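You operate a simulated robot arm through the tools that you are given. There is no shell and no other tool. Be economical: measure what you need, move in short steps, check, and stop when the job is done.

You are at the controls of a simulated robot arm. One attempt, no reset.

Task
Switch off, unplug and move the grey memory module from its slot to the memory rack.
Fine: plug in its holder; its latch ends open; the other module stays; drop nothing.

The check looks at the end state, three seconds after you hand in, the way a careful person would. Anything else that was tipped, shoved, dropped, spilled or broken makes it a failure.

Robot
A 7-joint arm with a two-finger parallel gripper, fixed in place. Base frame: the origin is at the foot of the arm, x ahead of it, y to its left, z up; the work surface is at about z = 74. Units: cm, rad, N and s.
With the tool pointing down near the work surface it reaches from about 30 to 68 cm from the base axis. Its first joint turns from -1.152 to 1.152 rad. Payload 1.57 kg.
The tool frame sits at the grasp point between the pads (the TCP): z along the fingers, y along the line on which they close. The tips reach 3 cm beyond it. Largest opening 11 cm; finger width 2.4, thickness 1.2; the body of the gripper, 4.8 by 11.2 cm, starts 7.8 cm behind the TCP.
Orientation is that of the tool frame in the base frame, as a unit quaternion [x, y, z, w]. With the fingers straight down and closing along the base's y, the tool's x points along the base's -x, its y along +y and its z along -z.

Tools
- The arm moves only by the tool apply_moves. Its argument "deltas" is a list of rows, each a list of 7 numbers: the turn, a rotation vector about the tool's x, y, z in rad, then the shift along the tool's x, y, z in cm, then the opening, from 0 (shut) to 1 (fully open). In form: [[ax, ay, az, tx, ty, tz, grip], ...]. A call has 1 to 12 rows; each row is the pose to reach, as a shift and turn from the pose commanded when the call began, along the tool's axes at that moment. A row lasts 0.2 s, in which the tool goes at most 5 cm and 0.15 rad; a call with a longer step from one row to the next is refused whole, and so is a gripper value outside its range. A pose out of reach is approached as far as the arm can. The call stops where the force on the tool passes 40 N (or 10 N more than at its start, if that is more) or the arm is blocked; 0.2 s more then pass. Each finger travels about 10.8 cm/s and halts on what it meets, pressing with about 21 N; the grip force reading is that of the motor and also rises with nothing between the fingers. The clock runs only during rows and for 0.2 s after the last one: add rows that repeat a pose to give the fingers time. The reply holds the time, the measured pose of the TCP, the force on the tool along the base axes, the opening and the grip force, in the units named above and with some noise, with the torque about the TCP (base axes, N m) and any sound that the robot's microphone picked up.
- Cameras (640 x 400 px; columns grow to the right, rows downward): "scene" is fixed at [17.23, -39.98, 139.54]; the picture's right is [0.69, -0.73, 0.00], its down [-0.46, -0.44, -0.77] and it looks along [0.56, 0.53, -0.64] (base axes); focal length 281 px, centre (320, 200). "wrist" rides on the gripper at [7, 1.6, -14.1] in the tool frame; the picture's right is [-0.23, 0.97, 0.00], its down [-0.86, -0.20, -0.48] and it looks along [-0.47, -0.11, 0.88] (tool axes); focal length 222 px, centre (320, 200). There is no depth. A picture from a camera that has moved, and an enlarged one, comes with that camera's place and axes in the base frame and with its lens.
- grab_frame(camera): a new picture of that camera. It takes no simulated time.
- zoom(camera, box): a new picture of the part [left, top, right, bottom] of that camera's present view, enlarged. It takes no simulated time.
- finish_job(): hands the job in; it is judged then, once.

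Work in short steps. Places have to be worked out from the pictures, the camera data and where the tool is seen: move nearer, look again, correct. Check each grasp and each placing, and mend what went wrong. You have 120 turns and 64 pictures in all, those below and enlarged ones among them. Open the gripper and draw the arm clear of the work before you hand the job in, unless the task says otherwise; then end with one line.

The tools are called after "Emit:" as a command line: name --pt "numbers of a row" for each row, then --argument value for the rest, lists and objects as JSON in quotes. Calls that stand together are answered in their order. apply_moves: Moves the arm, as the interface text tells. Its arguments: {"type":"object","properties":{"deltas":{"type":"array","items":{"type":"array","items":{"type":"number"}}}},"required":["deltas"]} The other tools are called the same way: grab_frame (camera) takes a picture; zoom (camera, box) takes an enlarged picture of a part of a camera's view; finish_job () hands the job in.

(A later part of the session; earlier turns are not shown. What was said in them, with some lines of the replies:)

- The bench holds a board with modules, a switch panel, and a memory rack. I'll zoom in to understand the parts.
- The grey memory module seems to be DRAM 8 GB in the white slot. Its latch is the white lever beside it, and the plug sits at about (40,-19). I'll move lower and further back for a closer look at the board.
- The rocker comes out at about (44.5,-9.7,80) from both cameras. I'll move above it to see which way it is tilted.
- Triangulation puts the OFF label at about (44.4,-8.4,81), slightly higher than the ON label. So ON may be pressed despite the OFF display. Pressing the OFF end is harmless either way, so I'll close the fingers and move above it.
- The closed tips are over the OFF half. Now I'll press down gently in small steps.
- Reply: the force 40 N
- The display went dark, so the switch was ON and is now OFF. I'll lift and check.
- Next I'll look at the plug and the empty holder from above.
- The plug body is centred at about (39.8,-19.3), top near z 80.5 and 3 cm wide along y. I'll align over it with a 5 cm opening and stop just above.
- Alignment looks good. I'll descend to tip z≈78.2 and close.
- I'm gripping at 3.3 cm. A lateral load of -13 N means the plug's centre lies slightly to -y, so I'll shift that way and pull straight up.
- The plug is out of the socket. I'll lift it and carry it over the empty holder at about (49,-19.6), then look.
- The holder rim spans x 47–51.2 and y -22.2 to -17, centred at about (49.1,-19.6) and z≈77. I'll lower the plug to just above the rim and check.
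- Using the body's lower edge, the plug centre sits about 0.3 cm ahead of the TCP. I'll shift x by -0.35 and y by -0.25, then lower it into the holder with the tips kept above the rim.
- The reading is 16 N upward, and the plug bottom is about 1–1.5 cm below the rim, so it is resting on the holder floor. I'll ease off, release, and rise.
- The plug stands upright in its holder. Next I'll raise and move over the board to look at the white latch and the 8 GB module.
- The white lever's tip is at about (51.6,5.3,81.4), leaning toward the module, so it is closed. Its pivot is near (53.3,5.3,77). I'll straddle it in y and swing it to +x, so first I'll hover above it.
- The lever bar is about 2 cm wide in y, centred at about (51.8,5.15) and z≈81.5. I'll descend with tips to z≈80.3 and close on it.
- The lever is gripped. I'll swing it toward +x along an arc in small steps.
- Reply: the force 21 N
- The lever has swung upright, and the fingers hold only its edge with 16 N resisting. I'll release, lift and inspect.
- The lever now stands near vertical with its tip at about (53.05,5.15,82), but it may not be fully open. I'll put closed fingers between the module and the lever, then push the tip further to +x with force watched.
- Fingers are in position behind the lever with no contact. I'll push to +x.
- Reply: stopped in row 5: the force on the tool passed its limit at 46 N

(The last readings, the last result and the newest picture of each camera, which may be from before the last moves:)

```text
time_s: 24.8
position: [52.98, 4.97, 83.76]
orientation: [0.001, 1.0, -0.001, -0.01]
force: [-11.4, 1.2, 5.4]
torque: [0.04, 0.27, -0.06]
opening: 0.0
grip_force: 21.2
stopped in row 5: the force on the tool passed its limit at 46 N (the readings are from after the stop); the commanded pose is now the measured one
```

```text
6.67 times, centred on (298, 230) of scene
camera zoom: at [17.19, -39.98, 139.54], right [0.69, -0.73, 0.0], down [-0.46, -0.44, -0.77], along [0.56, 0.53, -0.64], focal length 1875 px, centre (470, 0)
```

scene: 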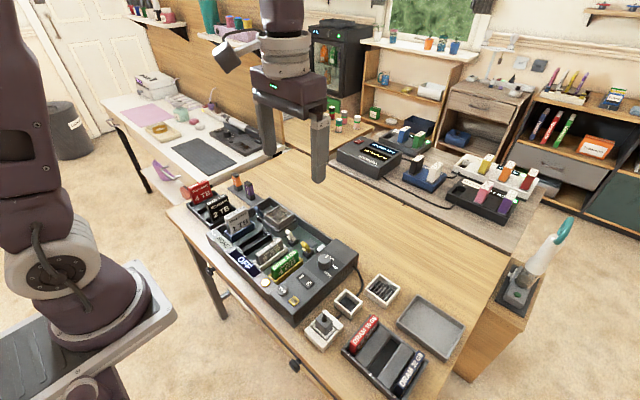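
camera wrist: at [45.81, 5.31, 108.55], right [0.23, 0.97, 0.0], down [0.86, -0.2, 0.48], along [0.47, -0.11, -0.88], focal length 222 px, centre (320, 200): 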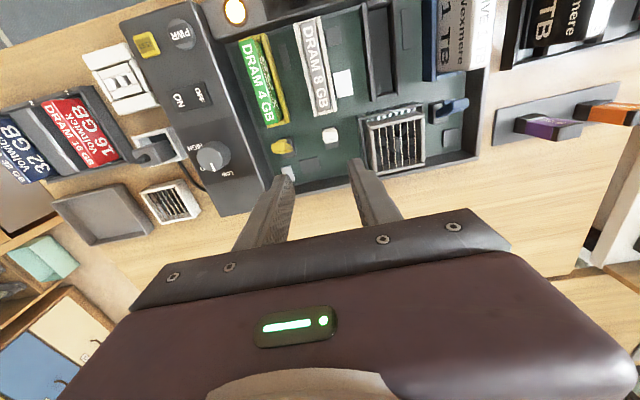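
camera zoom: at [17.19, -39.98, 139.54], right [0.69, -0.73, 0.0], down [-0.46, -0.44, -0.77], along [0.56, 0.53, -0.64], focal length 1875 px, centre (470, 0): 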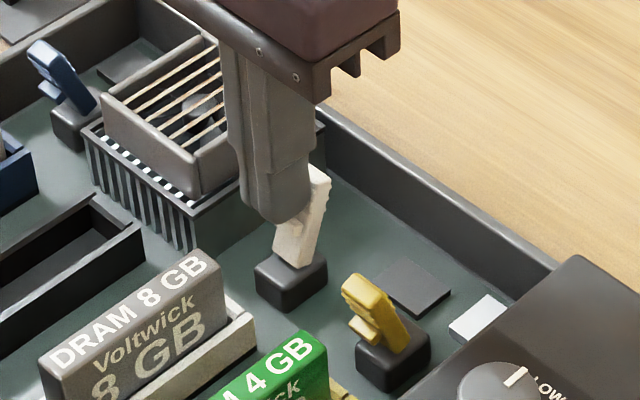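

The lever is against its open stop, leaning +x. I'll back off, rise, and move over the 8 GB module to measure it.

Emit:
apply_moves --pt "0 0 0 0.8 0 -0.3 0" --pt "0 0 0 1 0 -4 0" --pt "0 0 0 3 0 -7 0.1" --pt "0 0 0 6 0 -8 0.3" --pt "0 0 0 7 0 -8 0.4" --pt "0 0 0 7 0 -8 0.4"

Emit:
zoom --camera "wrist" --box '[220, 50, 420, 220]'

Emit:
zoom --camera "scene" --box '[235, 205, 325, 280]'

```text
time_s: 26.2
position: [46.25, 5.18, 91.86]
orientation: [0.001, 1.0, -0.002, -0.008]
force: [-1.1, -0.2, 0.3]
torque: [0.01, 0.0, 0.03]
opening: 4.43
grip_force: 0.0
```

```text
2.35 times, centred on (320, 135) of wrist
camera zoom: at [39.58, 6.86, 106.14], right [0.23, 0.97, 0.0], down [0.86, -0.2, 0.47], along [0.45, -0.11, -0.88], focal length 523 px, centre (320, 353)
```

zoom: 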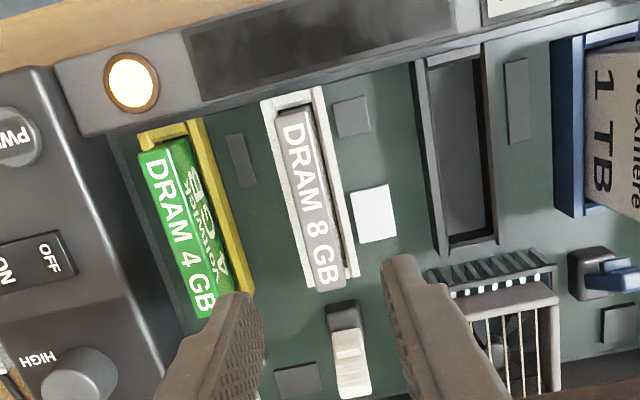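

```text
5.33 times, centred on (280, 242) of scene
camera zoom: at [17.23, -39.98, 139.54], right [0.69, -0.73, 0.0], down [-0.46, -0.44, -0.77], along [0.56, 0.53, -0.64], focal length 1500 px, centre (533, -27)
```

zoom: 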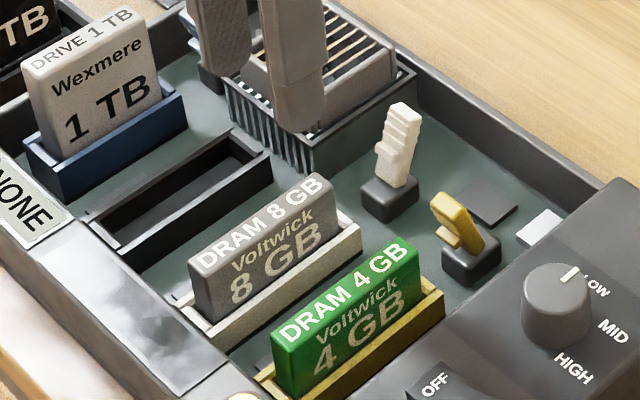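

The latch is open. The module spans x≈40.4–48.7 at y≈5.1 with its top at z≈81, and is rotated about -2°. I'll align just above it, correcting the small tilt.

Emit:
apply_moves --pt "0 -0.008 0.015 0.9 -0.05 2 0.3" --pt "0 -0.016 0.03 1.7 -0.05 4 0.3" --pt "0 -0.016 0.03 1.7 -0.05 6 0.3" --pt "0 -0.016 0.03 1.7 -0.05 6.8 0.3" --pt "0 -0.016 0.03 1.7 -0.05 6.8 0.3"

Emit:
zoom --camera "wrist" --box '[240, 60, 400, 220]'

```text
time_s: 27.4
position: [44.69, 5.12, 85.15]
orientation: [0.015, 1.0, -0.001, 0.0]
force: [-0.6, -0.5, 0.0]
torque: [0.04, -0.01, 0.01]
opening: 3.29
grip_force: 0.0
```

```text
2.50 times, centred on (320, 140) of wrist
camera zoom: at [37.82, 7.22, 99.3], right [0.26, 0.97, 0.0], down [0.85, -0.23, 0.48], along [0.46, -0.12, -0.88], focal length 555 px, centre (320, 350)
```

zoom: 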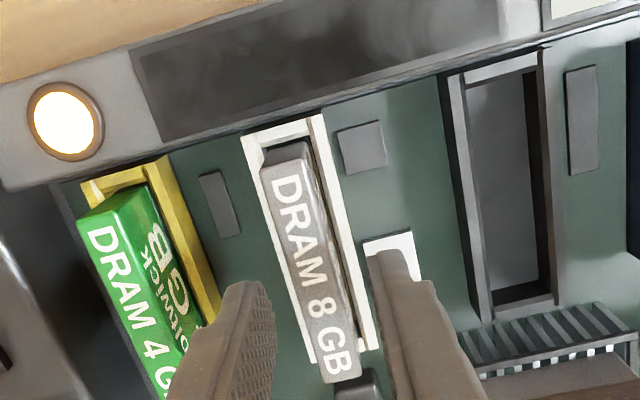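

Alignment is good. I'll descend to tip z≈78.4 and close on the module.

Emit:
apply_moves --pt "0 0 -0.015 0.15 0.1 1.5 0.3" --pt "0 0 -0.015 0.15 0.1 3 0.3" --pt "0 0 -0.015 0.15 0.1 3.8 0.3" --pt "0 0 -0.015 0.15 0.1 3.8 0.15" --pt "0 0 -0.015 0.15 0.1 3.8 0.05" --pt "0 0 -0.015 0.15 0.1 3.8 0.05"

```text
time_s: 28.8
position: [44.44, 5.09, 81.21]
orientation: [0.008, 1.0, 0.0, 0.001]
force: [0.8, -8.3, -2.8]
torque: [-0.3, -0.1, 0.25]
opening: 1.54
grip_force: 21.2
```

The module is gripped at 1.54 cm. I'll relieve the side load and pull straight up slowly.

Emit:
apply_moves --pt "0 0 0 0 -0.13 0 0.05" --pt "0 0 0 0 -0.13 -0.3 0.05" --pt "0 0 0 0 -0.13 -0.7 0.05" --pt "0 0 0 0 -0.13 -1.2 0.05" --pt "0 0 0 0 -0.13 -1.8 0.05" --pt "0 0 0 0 -0.13 -2.5 0.05"

Emit:
zoom --camera "scene" --box '[225, 195, 335, 285]'

```text
time_s: 30.2
position: [44.21, 5.2, 83.73]
orientation: [0.008, 1.0, -0.001, 0.0]
force: [-0.3, 0.1, -0.7]
torque: [-0.01, -0.02, 0.0]
opening: 1.5
grip_force: 21.1
```

```text
4.44 times, centred on (280, 240) of scene
camera zoom: at [17.23, -39.98, 139.54], right [0.69, -0.73, 0.0], down [-0.46, -0.44, -0.77], along [0.56, 0.53, -0.64], focal length 1250 px, centre (498, 22)
```

zoom: 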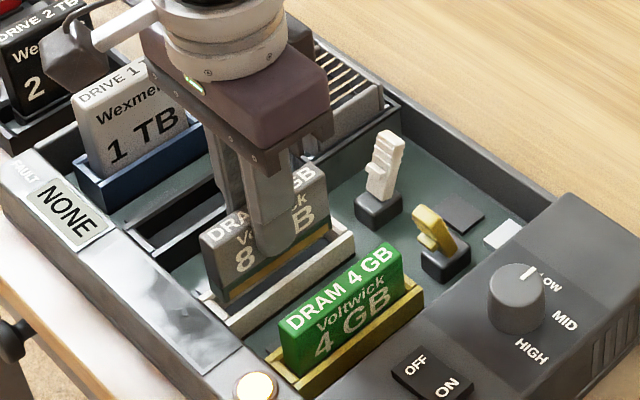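

The module is free. I'll lift it high and carry it toward the memory rack at about y -33.

Emit:
apply_moves --pt "0 0 0 0 0 -4 0.05" --pt "0 0 0 0 0 -8 0.05" --pt "0 0 0 0 -2 -12 0.05" --pt "0 0 0 0 -6.5 -12 0.05" --pt "0 0 0 0 -11 -12 0.05" --pt "0 0 0 -0.5 -15.5 -12 0.05" --pt "0 0 0 -1 -20 -12 0.05" --pt "0 0 0 -1.5 -24.5 -12 0.05" --pt "0 0 0 -2 -29 -12 0.05" --pt "0 0 0 -2.5 -33.5 -12 0.05" --pt "0 0 0 -3 -38 -12 0.05" --pt "0 0 0 -3 -38 -12 0.05"

Emit:
grab_frame --camera "wrist"

Emit:
zoom --camera "scene" --box '[320, 280, 460, 400]'

```text
time_s: 32.8
position: [46.74, -32.6, 95.72]
orientation: [0.007, 1.0, -0.001, 0.0]
force: [-0.4, 0.7, -0.4]
torque: [0.02, 0.02, 0.03]
opening: 1.52
grip_force: 21.4
```

```text
15 pictures are left
camera wrist: at [39.95, -30.83, 109.85], right [0.24, 0.97, 0.0], down [0.85, -0.21, 0.48], along [0.46, -0.12, -0.88], focal length 222 px, centre (320, 200)
```

wrist: 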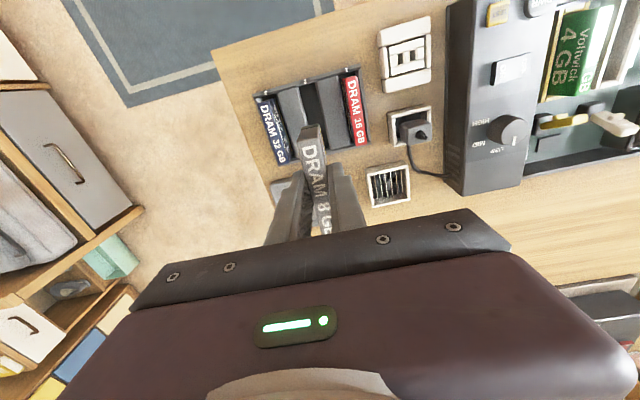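

```text
3.33 times, centred on (390, 340) of scene
camera zoom: at [17.23, -39.99, 139.53], right [0.69, -0.73, 0.0], down [-0.46, -0.44, -0.77], along [0.56, 0.53, -0.64], focal length 937 px, centre (87, -267)
```

zoom: 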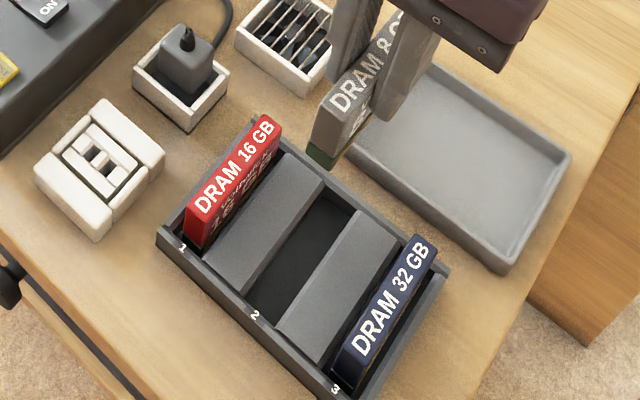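

Emit:
zoom --camera "wrist" --box '[240, 55, 390, 195]'

```text
2.86 times, centred on (315, 125) of wrist
camera zoom: at [39.95, -30.83, 109.85], right [0.24, 0.97, 0.0], down [0.85, -0.21, 0.48], along [0.46, -0.12, -0.88], focal length 635 px, centre (334, 414)
```

zoom: 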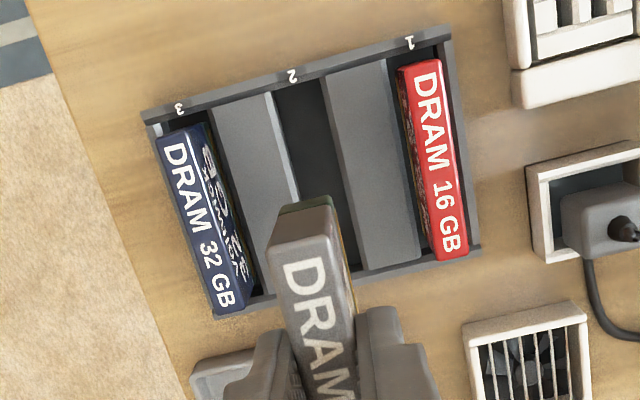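

The rack's slot 2 spans y -34.1 to -31.7 and x 40–49.2, with block tops at z≈77. I'll align to (44.45,-32.8) and lower partway, keeping the module's bottom above the blocks.

Emit:
apply_moves --pt "0 0 -0.007 1.1 -0.1 2 0.05" --pt "0 0 -0.007 2.25 -0.2 4 0.05" --pt "0 0 -0.007 2.25 -0.2 7 0.05" --pt "0 0 -0.007 2.25 -0.2 9.5 0.05" --pt "0 0 -0.007 2.25 -0.2 9.5 0.05"

Emit:
zoom --camera "scene" --box '[330, 295, 450, 400]'

Emit:
zoom --camera "wrist" --box '[235, 60, 405, 210]'

```text
time_s: 34.0
position: [44.47, -33.1, 86.2]
orientation: [0.005, 1.0, 0.0, 0.0]
force: [-0.1, 0.0, -0.6]
torque: [-0.03, -0.03, -0.01]
opening: 1.53
grip_force: 20.9
```

```text
3.81 times, centred on (390, 348) of scene
camera zoom: at [17.23, -39.98, 139.53], right [0.69, -0.73, 0.0], down [-0.46, -0.44, -0.77], along [0.56, 0.53, -0.64], focal length 1071 px, centre (53, -362)
```

zoom: 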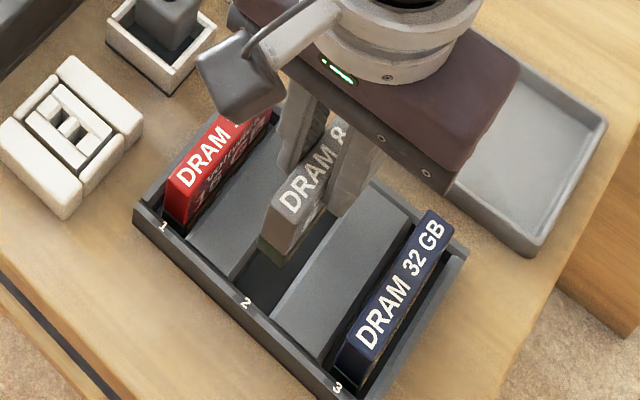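

```text
2.67 times, centred on (320, 135) of wrist
camera zoom: at [37.58, -31.27, 100.3], right [0.24, 0.97, 0.0], down [0.85, -0.21, 0.48], along [0.47, -0.11, -0.88], focal length 592 px, centre (320, 373)
```

zoom: 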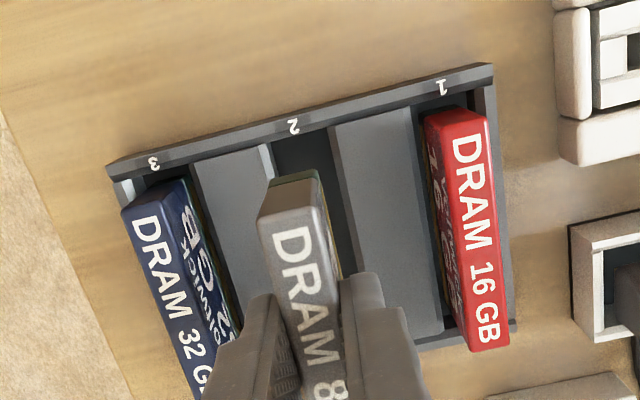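

The module lines up with slot 2. I'll nudge x by -0.2 and lower it gently until it rests.

Emit:
apply_moves --pt "0 0 0 0.2 0 1 0.05" --pt "0 0 0 0.2 0 2 0.05" --pt "0 0 0 0.2 0 3 0.05" --pt "0 0 0 0.2 0 3.7 0.05" --pt "0 0 0 0.2 0 4.2 0.05"

Emit:
zoom --camera "scene" --box '[330, 295, 450, 400]'

```text
time_s: 35.2
position: [44.25, -33.12, 82.14]
orientation: [0.005, 1.0, 0.0, 0.002]
force: [-0.8, -0.2, -0.4]
torque: [0.0, 0.0, -0.03]
opening: 1.51
grip_force: 21.3
```

```text
3.81 times, centred on (390, 348) of scene
camera zoom: at [17.23, -39.98, 139.53], right [0.69, -0.73, 0.0], down [-0.46, -0.44, -0.77], along [0.56, 0.53, -0.64], focal length 1071 px, centre (53, -362)
```

zoom: 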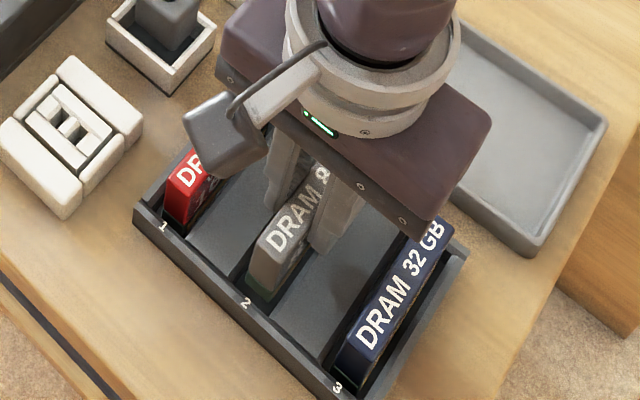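

The module is going in between the blocks with no contact force. I'll continue down in small steps until I feel the floor.

Emit:
apply_moves --pt "0 0 0 0 0 0.4 0.05" --pt "0 0 0 0 0 0.8 0.05" --pt "0 0 0 0 0 1.1 0.05" --pt "0 0 0 0 0 1.4 0.05"

```text
time_s: 36.2
position: [44.23, -33.05, 80.7]
orientation: [0.005, 1.0, -0.001, 0.001]
force: [-0.3, 0.5, -0.5]
torque: [-0.03, 0.04, 0.01]
opening: 1.54
grip_force: 20.9
```

Emit:
apply_moves --pt "0 0 0 0 0 0.2 0.05" --pt "0 0 0 0 0 0.4 0.05" --pt "0 0 0 0 0 0.5 0.05"

Emit:
zoom --camera "scene" --box '[330, 295, 450, 400]'

```text
time_s: 37.0
position: [44.27, -33.06, 80.25]
orientation: [0.006, 1.0, -0.001, 0.0]
force: [1.2, -0.8, -0.7]
torque: [0.0, 0.02, -0.04]
opening: 1.51
grip_force: 20.9
```

```text
3.81 times, centred on (390, 348) of scene
camera zoom: at [17.23, -39.98, 139.54], right [0.69, -0.73, 0.0], down [-0.46, -0.44, -0.77], along [0.56, 0.53, -0.64], focal length 1071 px, centre (53, -362)
```

zoom: 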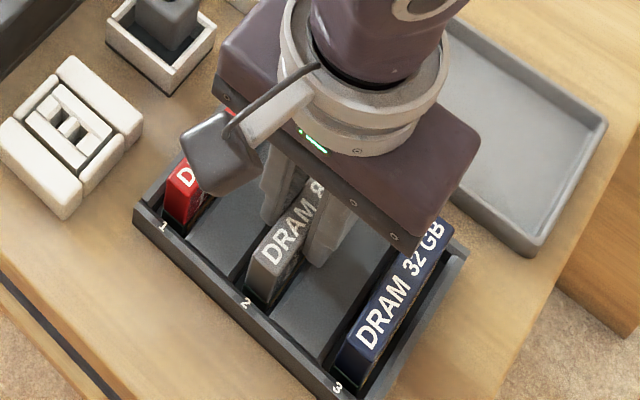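

Emit:
apply_moves --pt "0 0 0 0 0 0.15 0.05" --pt "0 0 0 0 0 0.3 0.05" --pt "0 0 0 0 0 0.45 0.05" --pt "0 0 0 0 0 0.6 0.05"

```text
time_s: 38.0
position: [44.23, -33.12, 79.63]
orientation: [0.004, 1.0, -0.001, 0.002]
force: [2.1, 3.4, 17.4]
torque: [0.13, -0.06, 0.04]
opening: 1.53
grip_force: 20.6
```

Contact at 17 N, so either the module is on the floor or the tips are on the blocks. I'll ease off, open gently and rise straight up.

Emit:
apply_moves --pt "0 0 0 0 0 -0.1 0.05" --pt "0 0 0 0 0 -0.1 0.17" --pt "0 0 0 0 0 -0.1 0.24" --pt "0 0 0 0 0 -0.1 0.24" --pt "0 0 0 0 0 -2 0.24" --pt "0 0 0 0 0 -6 0.24" --pt "0 0 0 0 0 -10.5 0.24" --pt "0 0 0 0 0 -15 0.24"

Emit:
zoom --camera "scene" --box '[310, 270, 450, 400]'

Emit:
zoom --camera "wrist" --box '[235, 60, 405, 220]'

```text
time_s: 39.8
position: [44.08, -33.12, 94.71]
orientation: [0.004, 1.0, 0.0, -0.001]
force: [0.2, 0.0, 0.1]
torque: [-0.02, 0.01, 0.02]
opening: 2.64
grip_force: 0.0
```

```text
3.08 times, centred on (380, 335) of scene
camera zoom: at [17.23, -39.98, 139.54], right [0.69, -0.73, 0.0], down [-0.46, -0.44, -0.77], along [0.56, 0.53, -0.64], focal length 865 px, centre (135, -215)
```

zoom: 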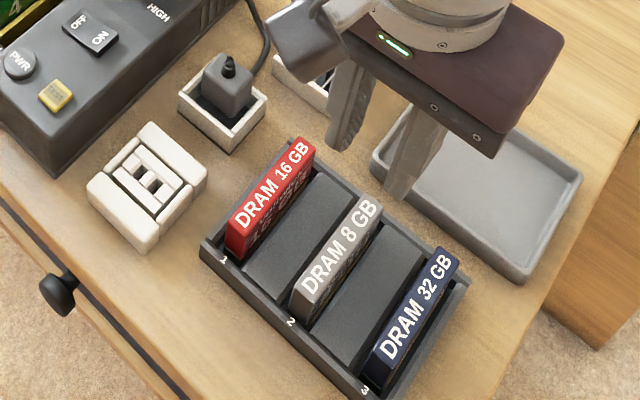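

```text
2.50 times, centred on (320, 140) of wrist
camera zoom: at [37.22, -31.35, 108.75], right [0.24, 0.97, 0.0], down [0.85, -0.21, 0.48], along [0.47, -0.11, -0.88], focal length 555 px, centre (320, 350)
```

zoom: 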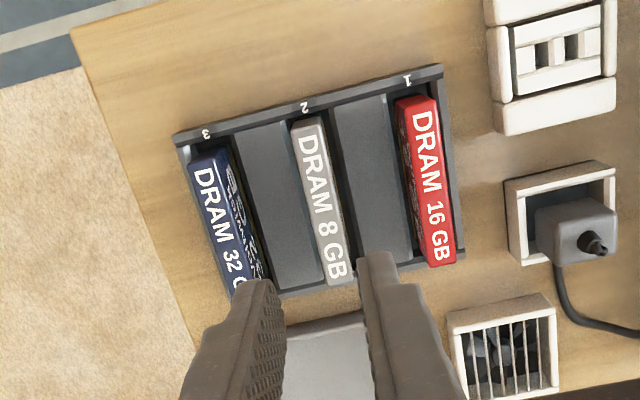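

The module is seated level with its neighbours. I'll move the arm clear and check the board and latch one last time.

Emit:
apply_moves --pt "0 0 0 0.5 3 -4 0.4" --pt "0 0 0 1 6 -8 0.6" --pt "0 0 0 1 9 -12 0.8" --pt "0 0 0 1 12 -15 1" --pt "0 0 0 1 12 -15 1"

Emit:
zoom --camera "scene" --box '[180, 170, 370, 330]'

Emit:
grab_frame --camera "scene"

```text
refused: row 1 steps farther than a row can; nothing moved
```

```text
2.50 times, centred on (275, 250) of scene
camera zoom: at [17.23, -39.98, 139.54], right [0.69, -0.73, 0.0], down [-0.46, -0.44, -0.77], along [0.56, 0.53, -0.64], focal length 703 px, centre (432, 75)
```

zoom: 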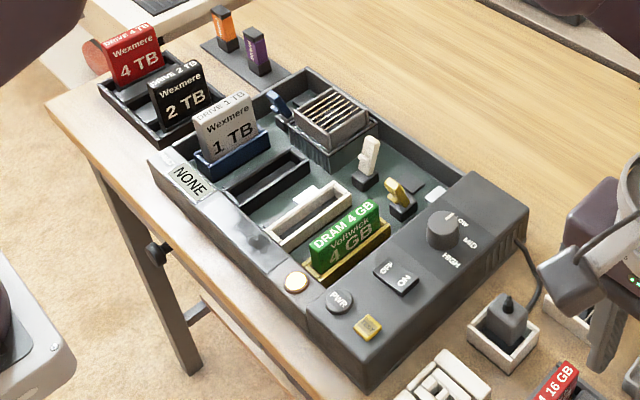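

```text
5 pictures are left
```

scene: 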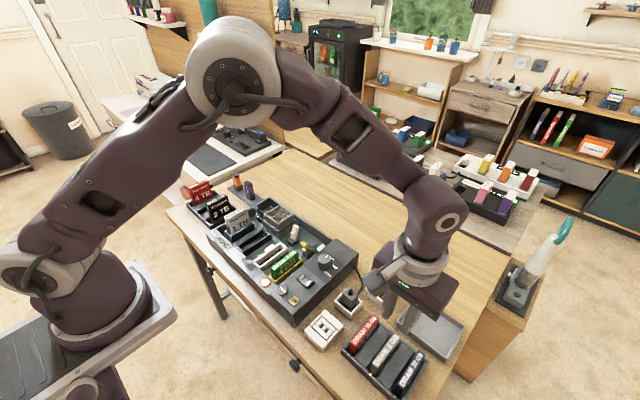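

The latch is open, the other module is untouched, the display is dark, and the plug is in its holder. The last move was refused for step size, so I'll retry with smaller steps to raise the arm clear.

Emit:
apply_moves --pt "0 0 0 0 0 -3.5 0.4" --pt "0 0 0 0 0 -7 0.6" --pt "0 0 0 0 2 -10 0.8" --pt "0 0 0 0 4 -13 1" --pt "0 0 0 0 4 -13 1"

Emit:
zoom --camera "scene" --box '[310, 270, 450, 400]'

```text
time_s: 41.0
position: [44.34, -28.86, 107.64]
orientation: [0.005, 1.0, -0.001, 0.001]
force: [0.8, -0.8, 0.0]
torque: [0.0, -0.01, -0.04]
opening: 11.01
grip_force: 0.1
```

```text
3.08 times, centred on (380, 335) of scene
camera zoom: at [17.23, -39.98, 139.54], right [0.69, -0.73, 0.0], down [-0.46, -0.44, -0.77], along [0.56, 0.53, -0.64], focal length 865 px, centre (135, -215)
```

zoom: 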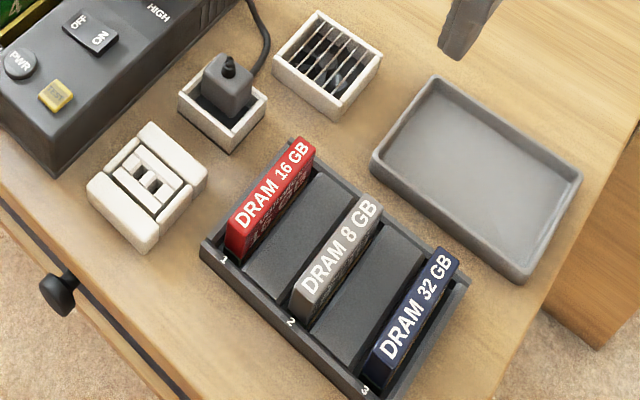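

Everything is in place and the arm is clear, so I'm handing the job in.

Emit:
finish_job

```text
The job is handed in.
```

The unit is switched off and the plug is in its holder. The white latch is open and the grey DRAM 8 GB module is in rack slot 2; the other module was not touched and nothing was dropped. The small lamp on the unit still looked lit after unplugging; I left it alone.
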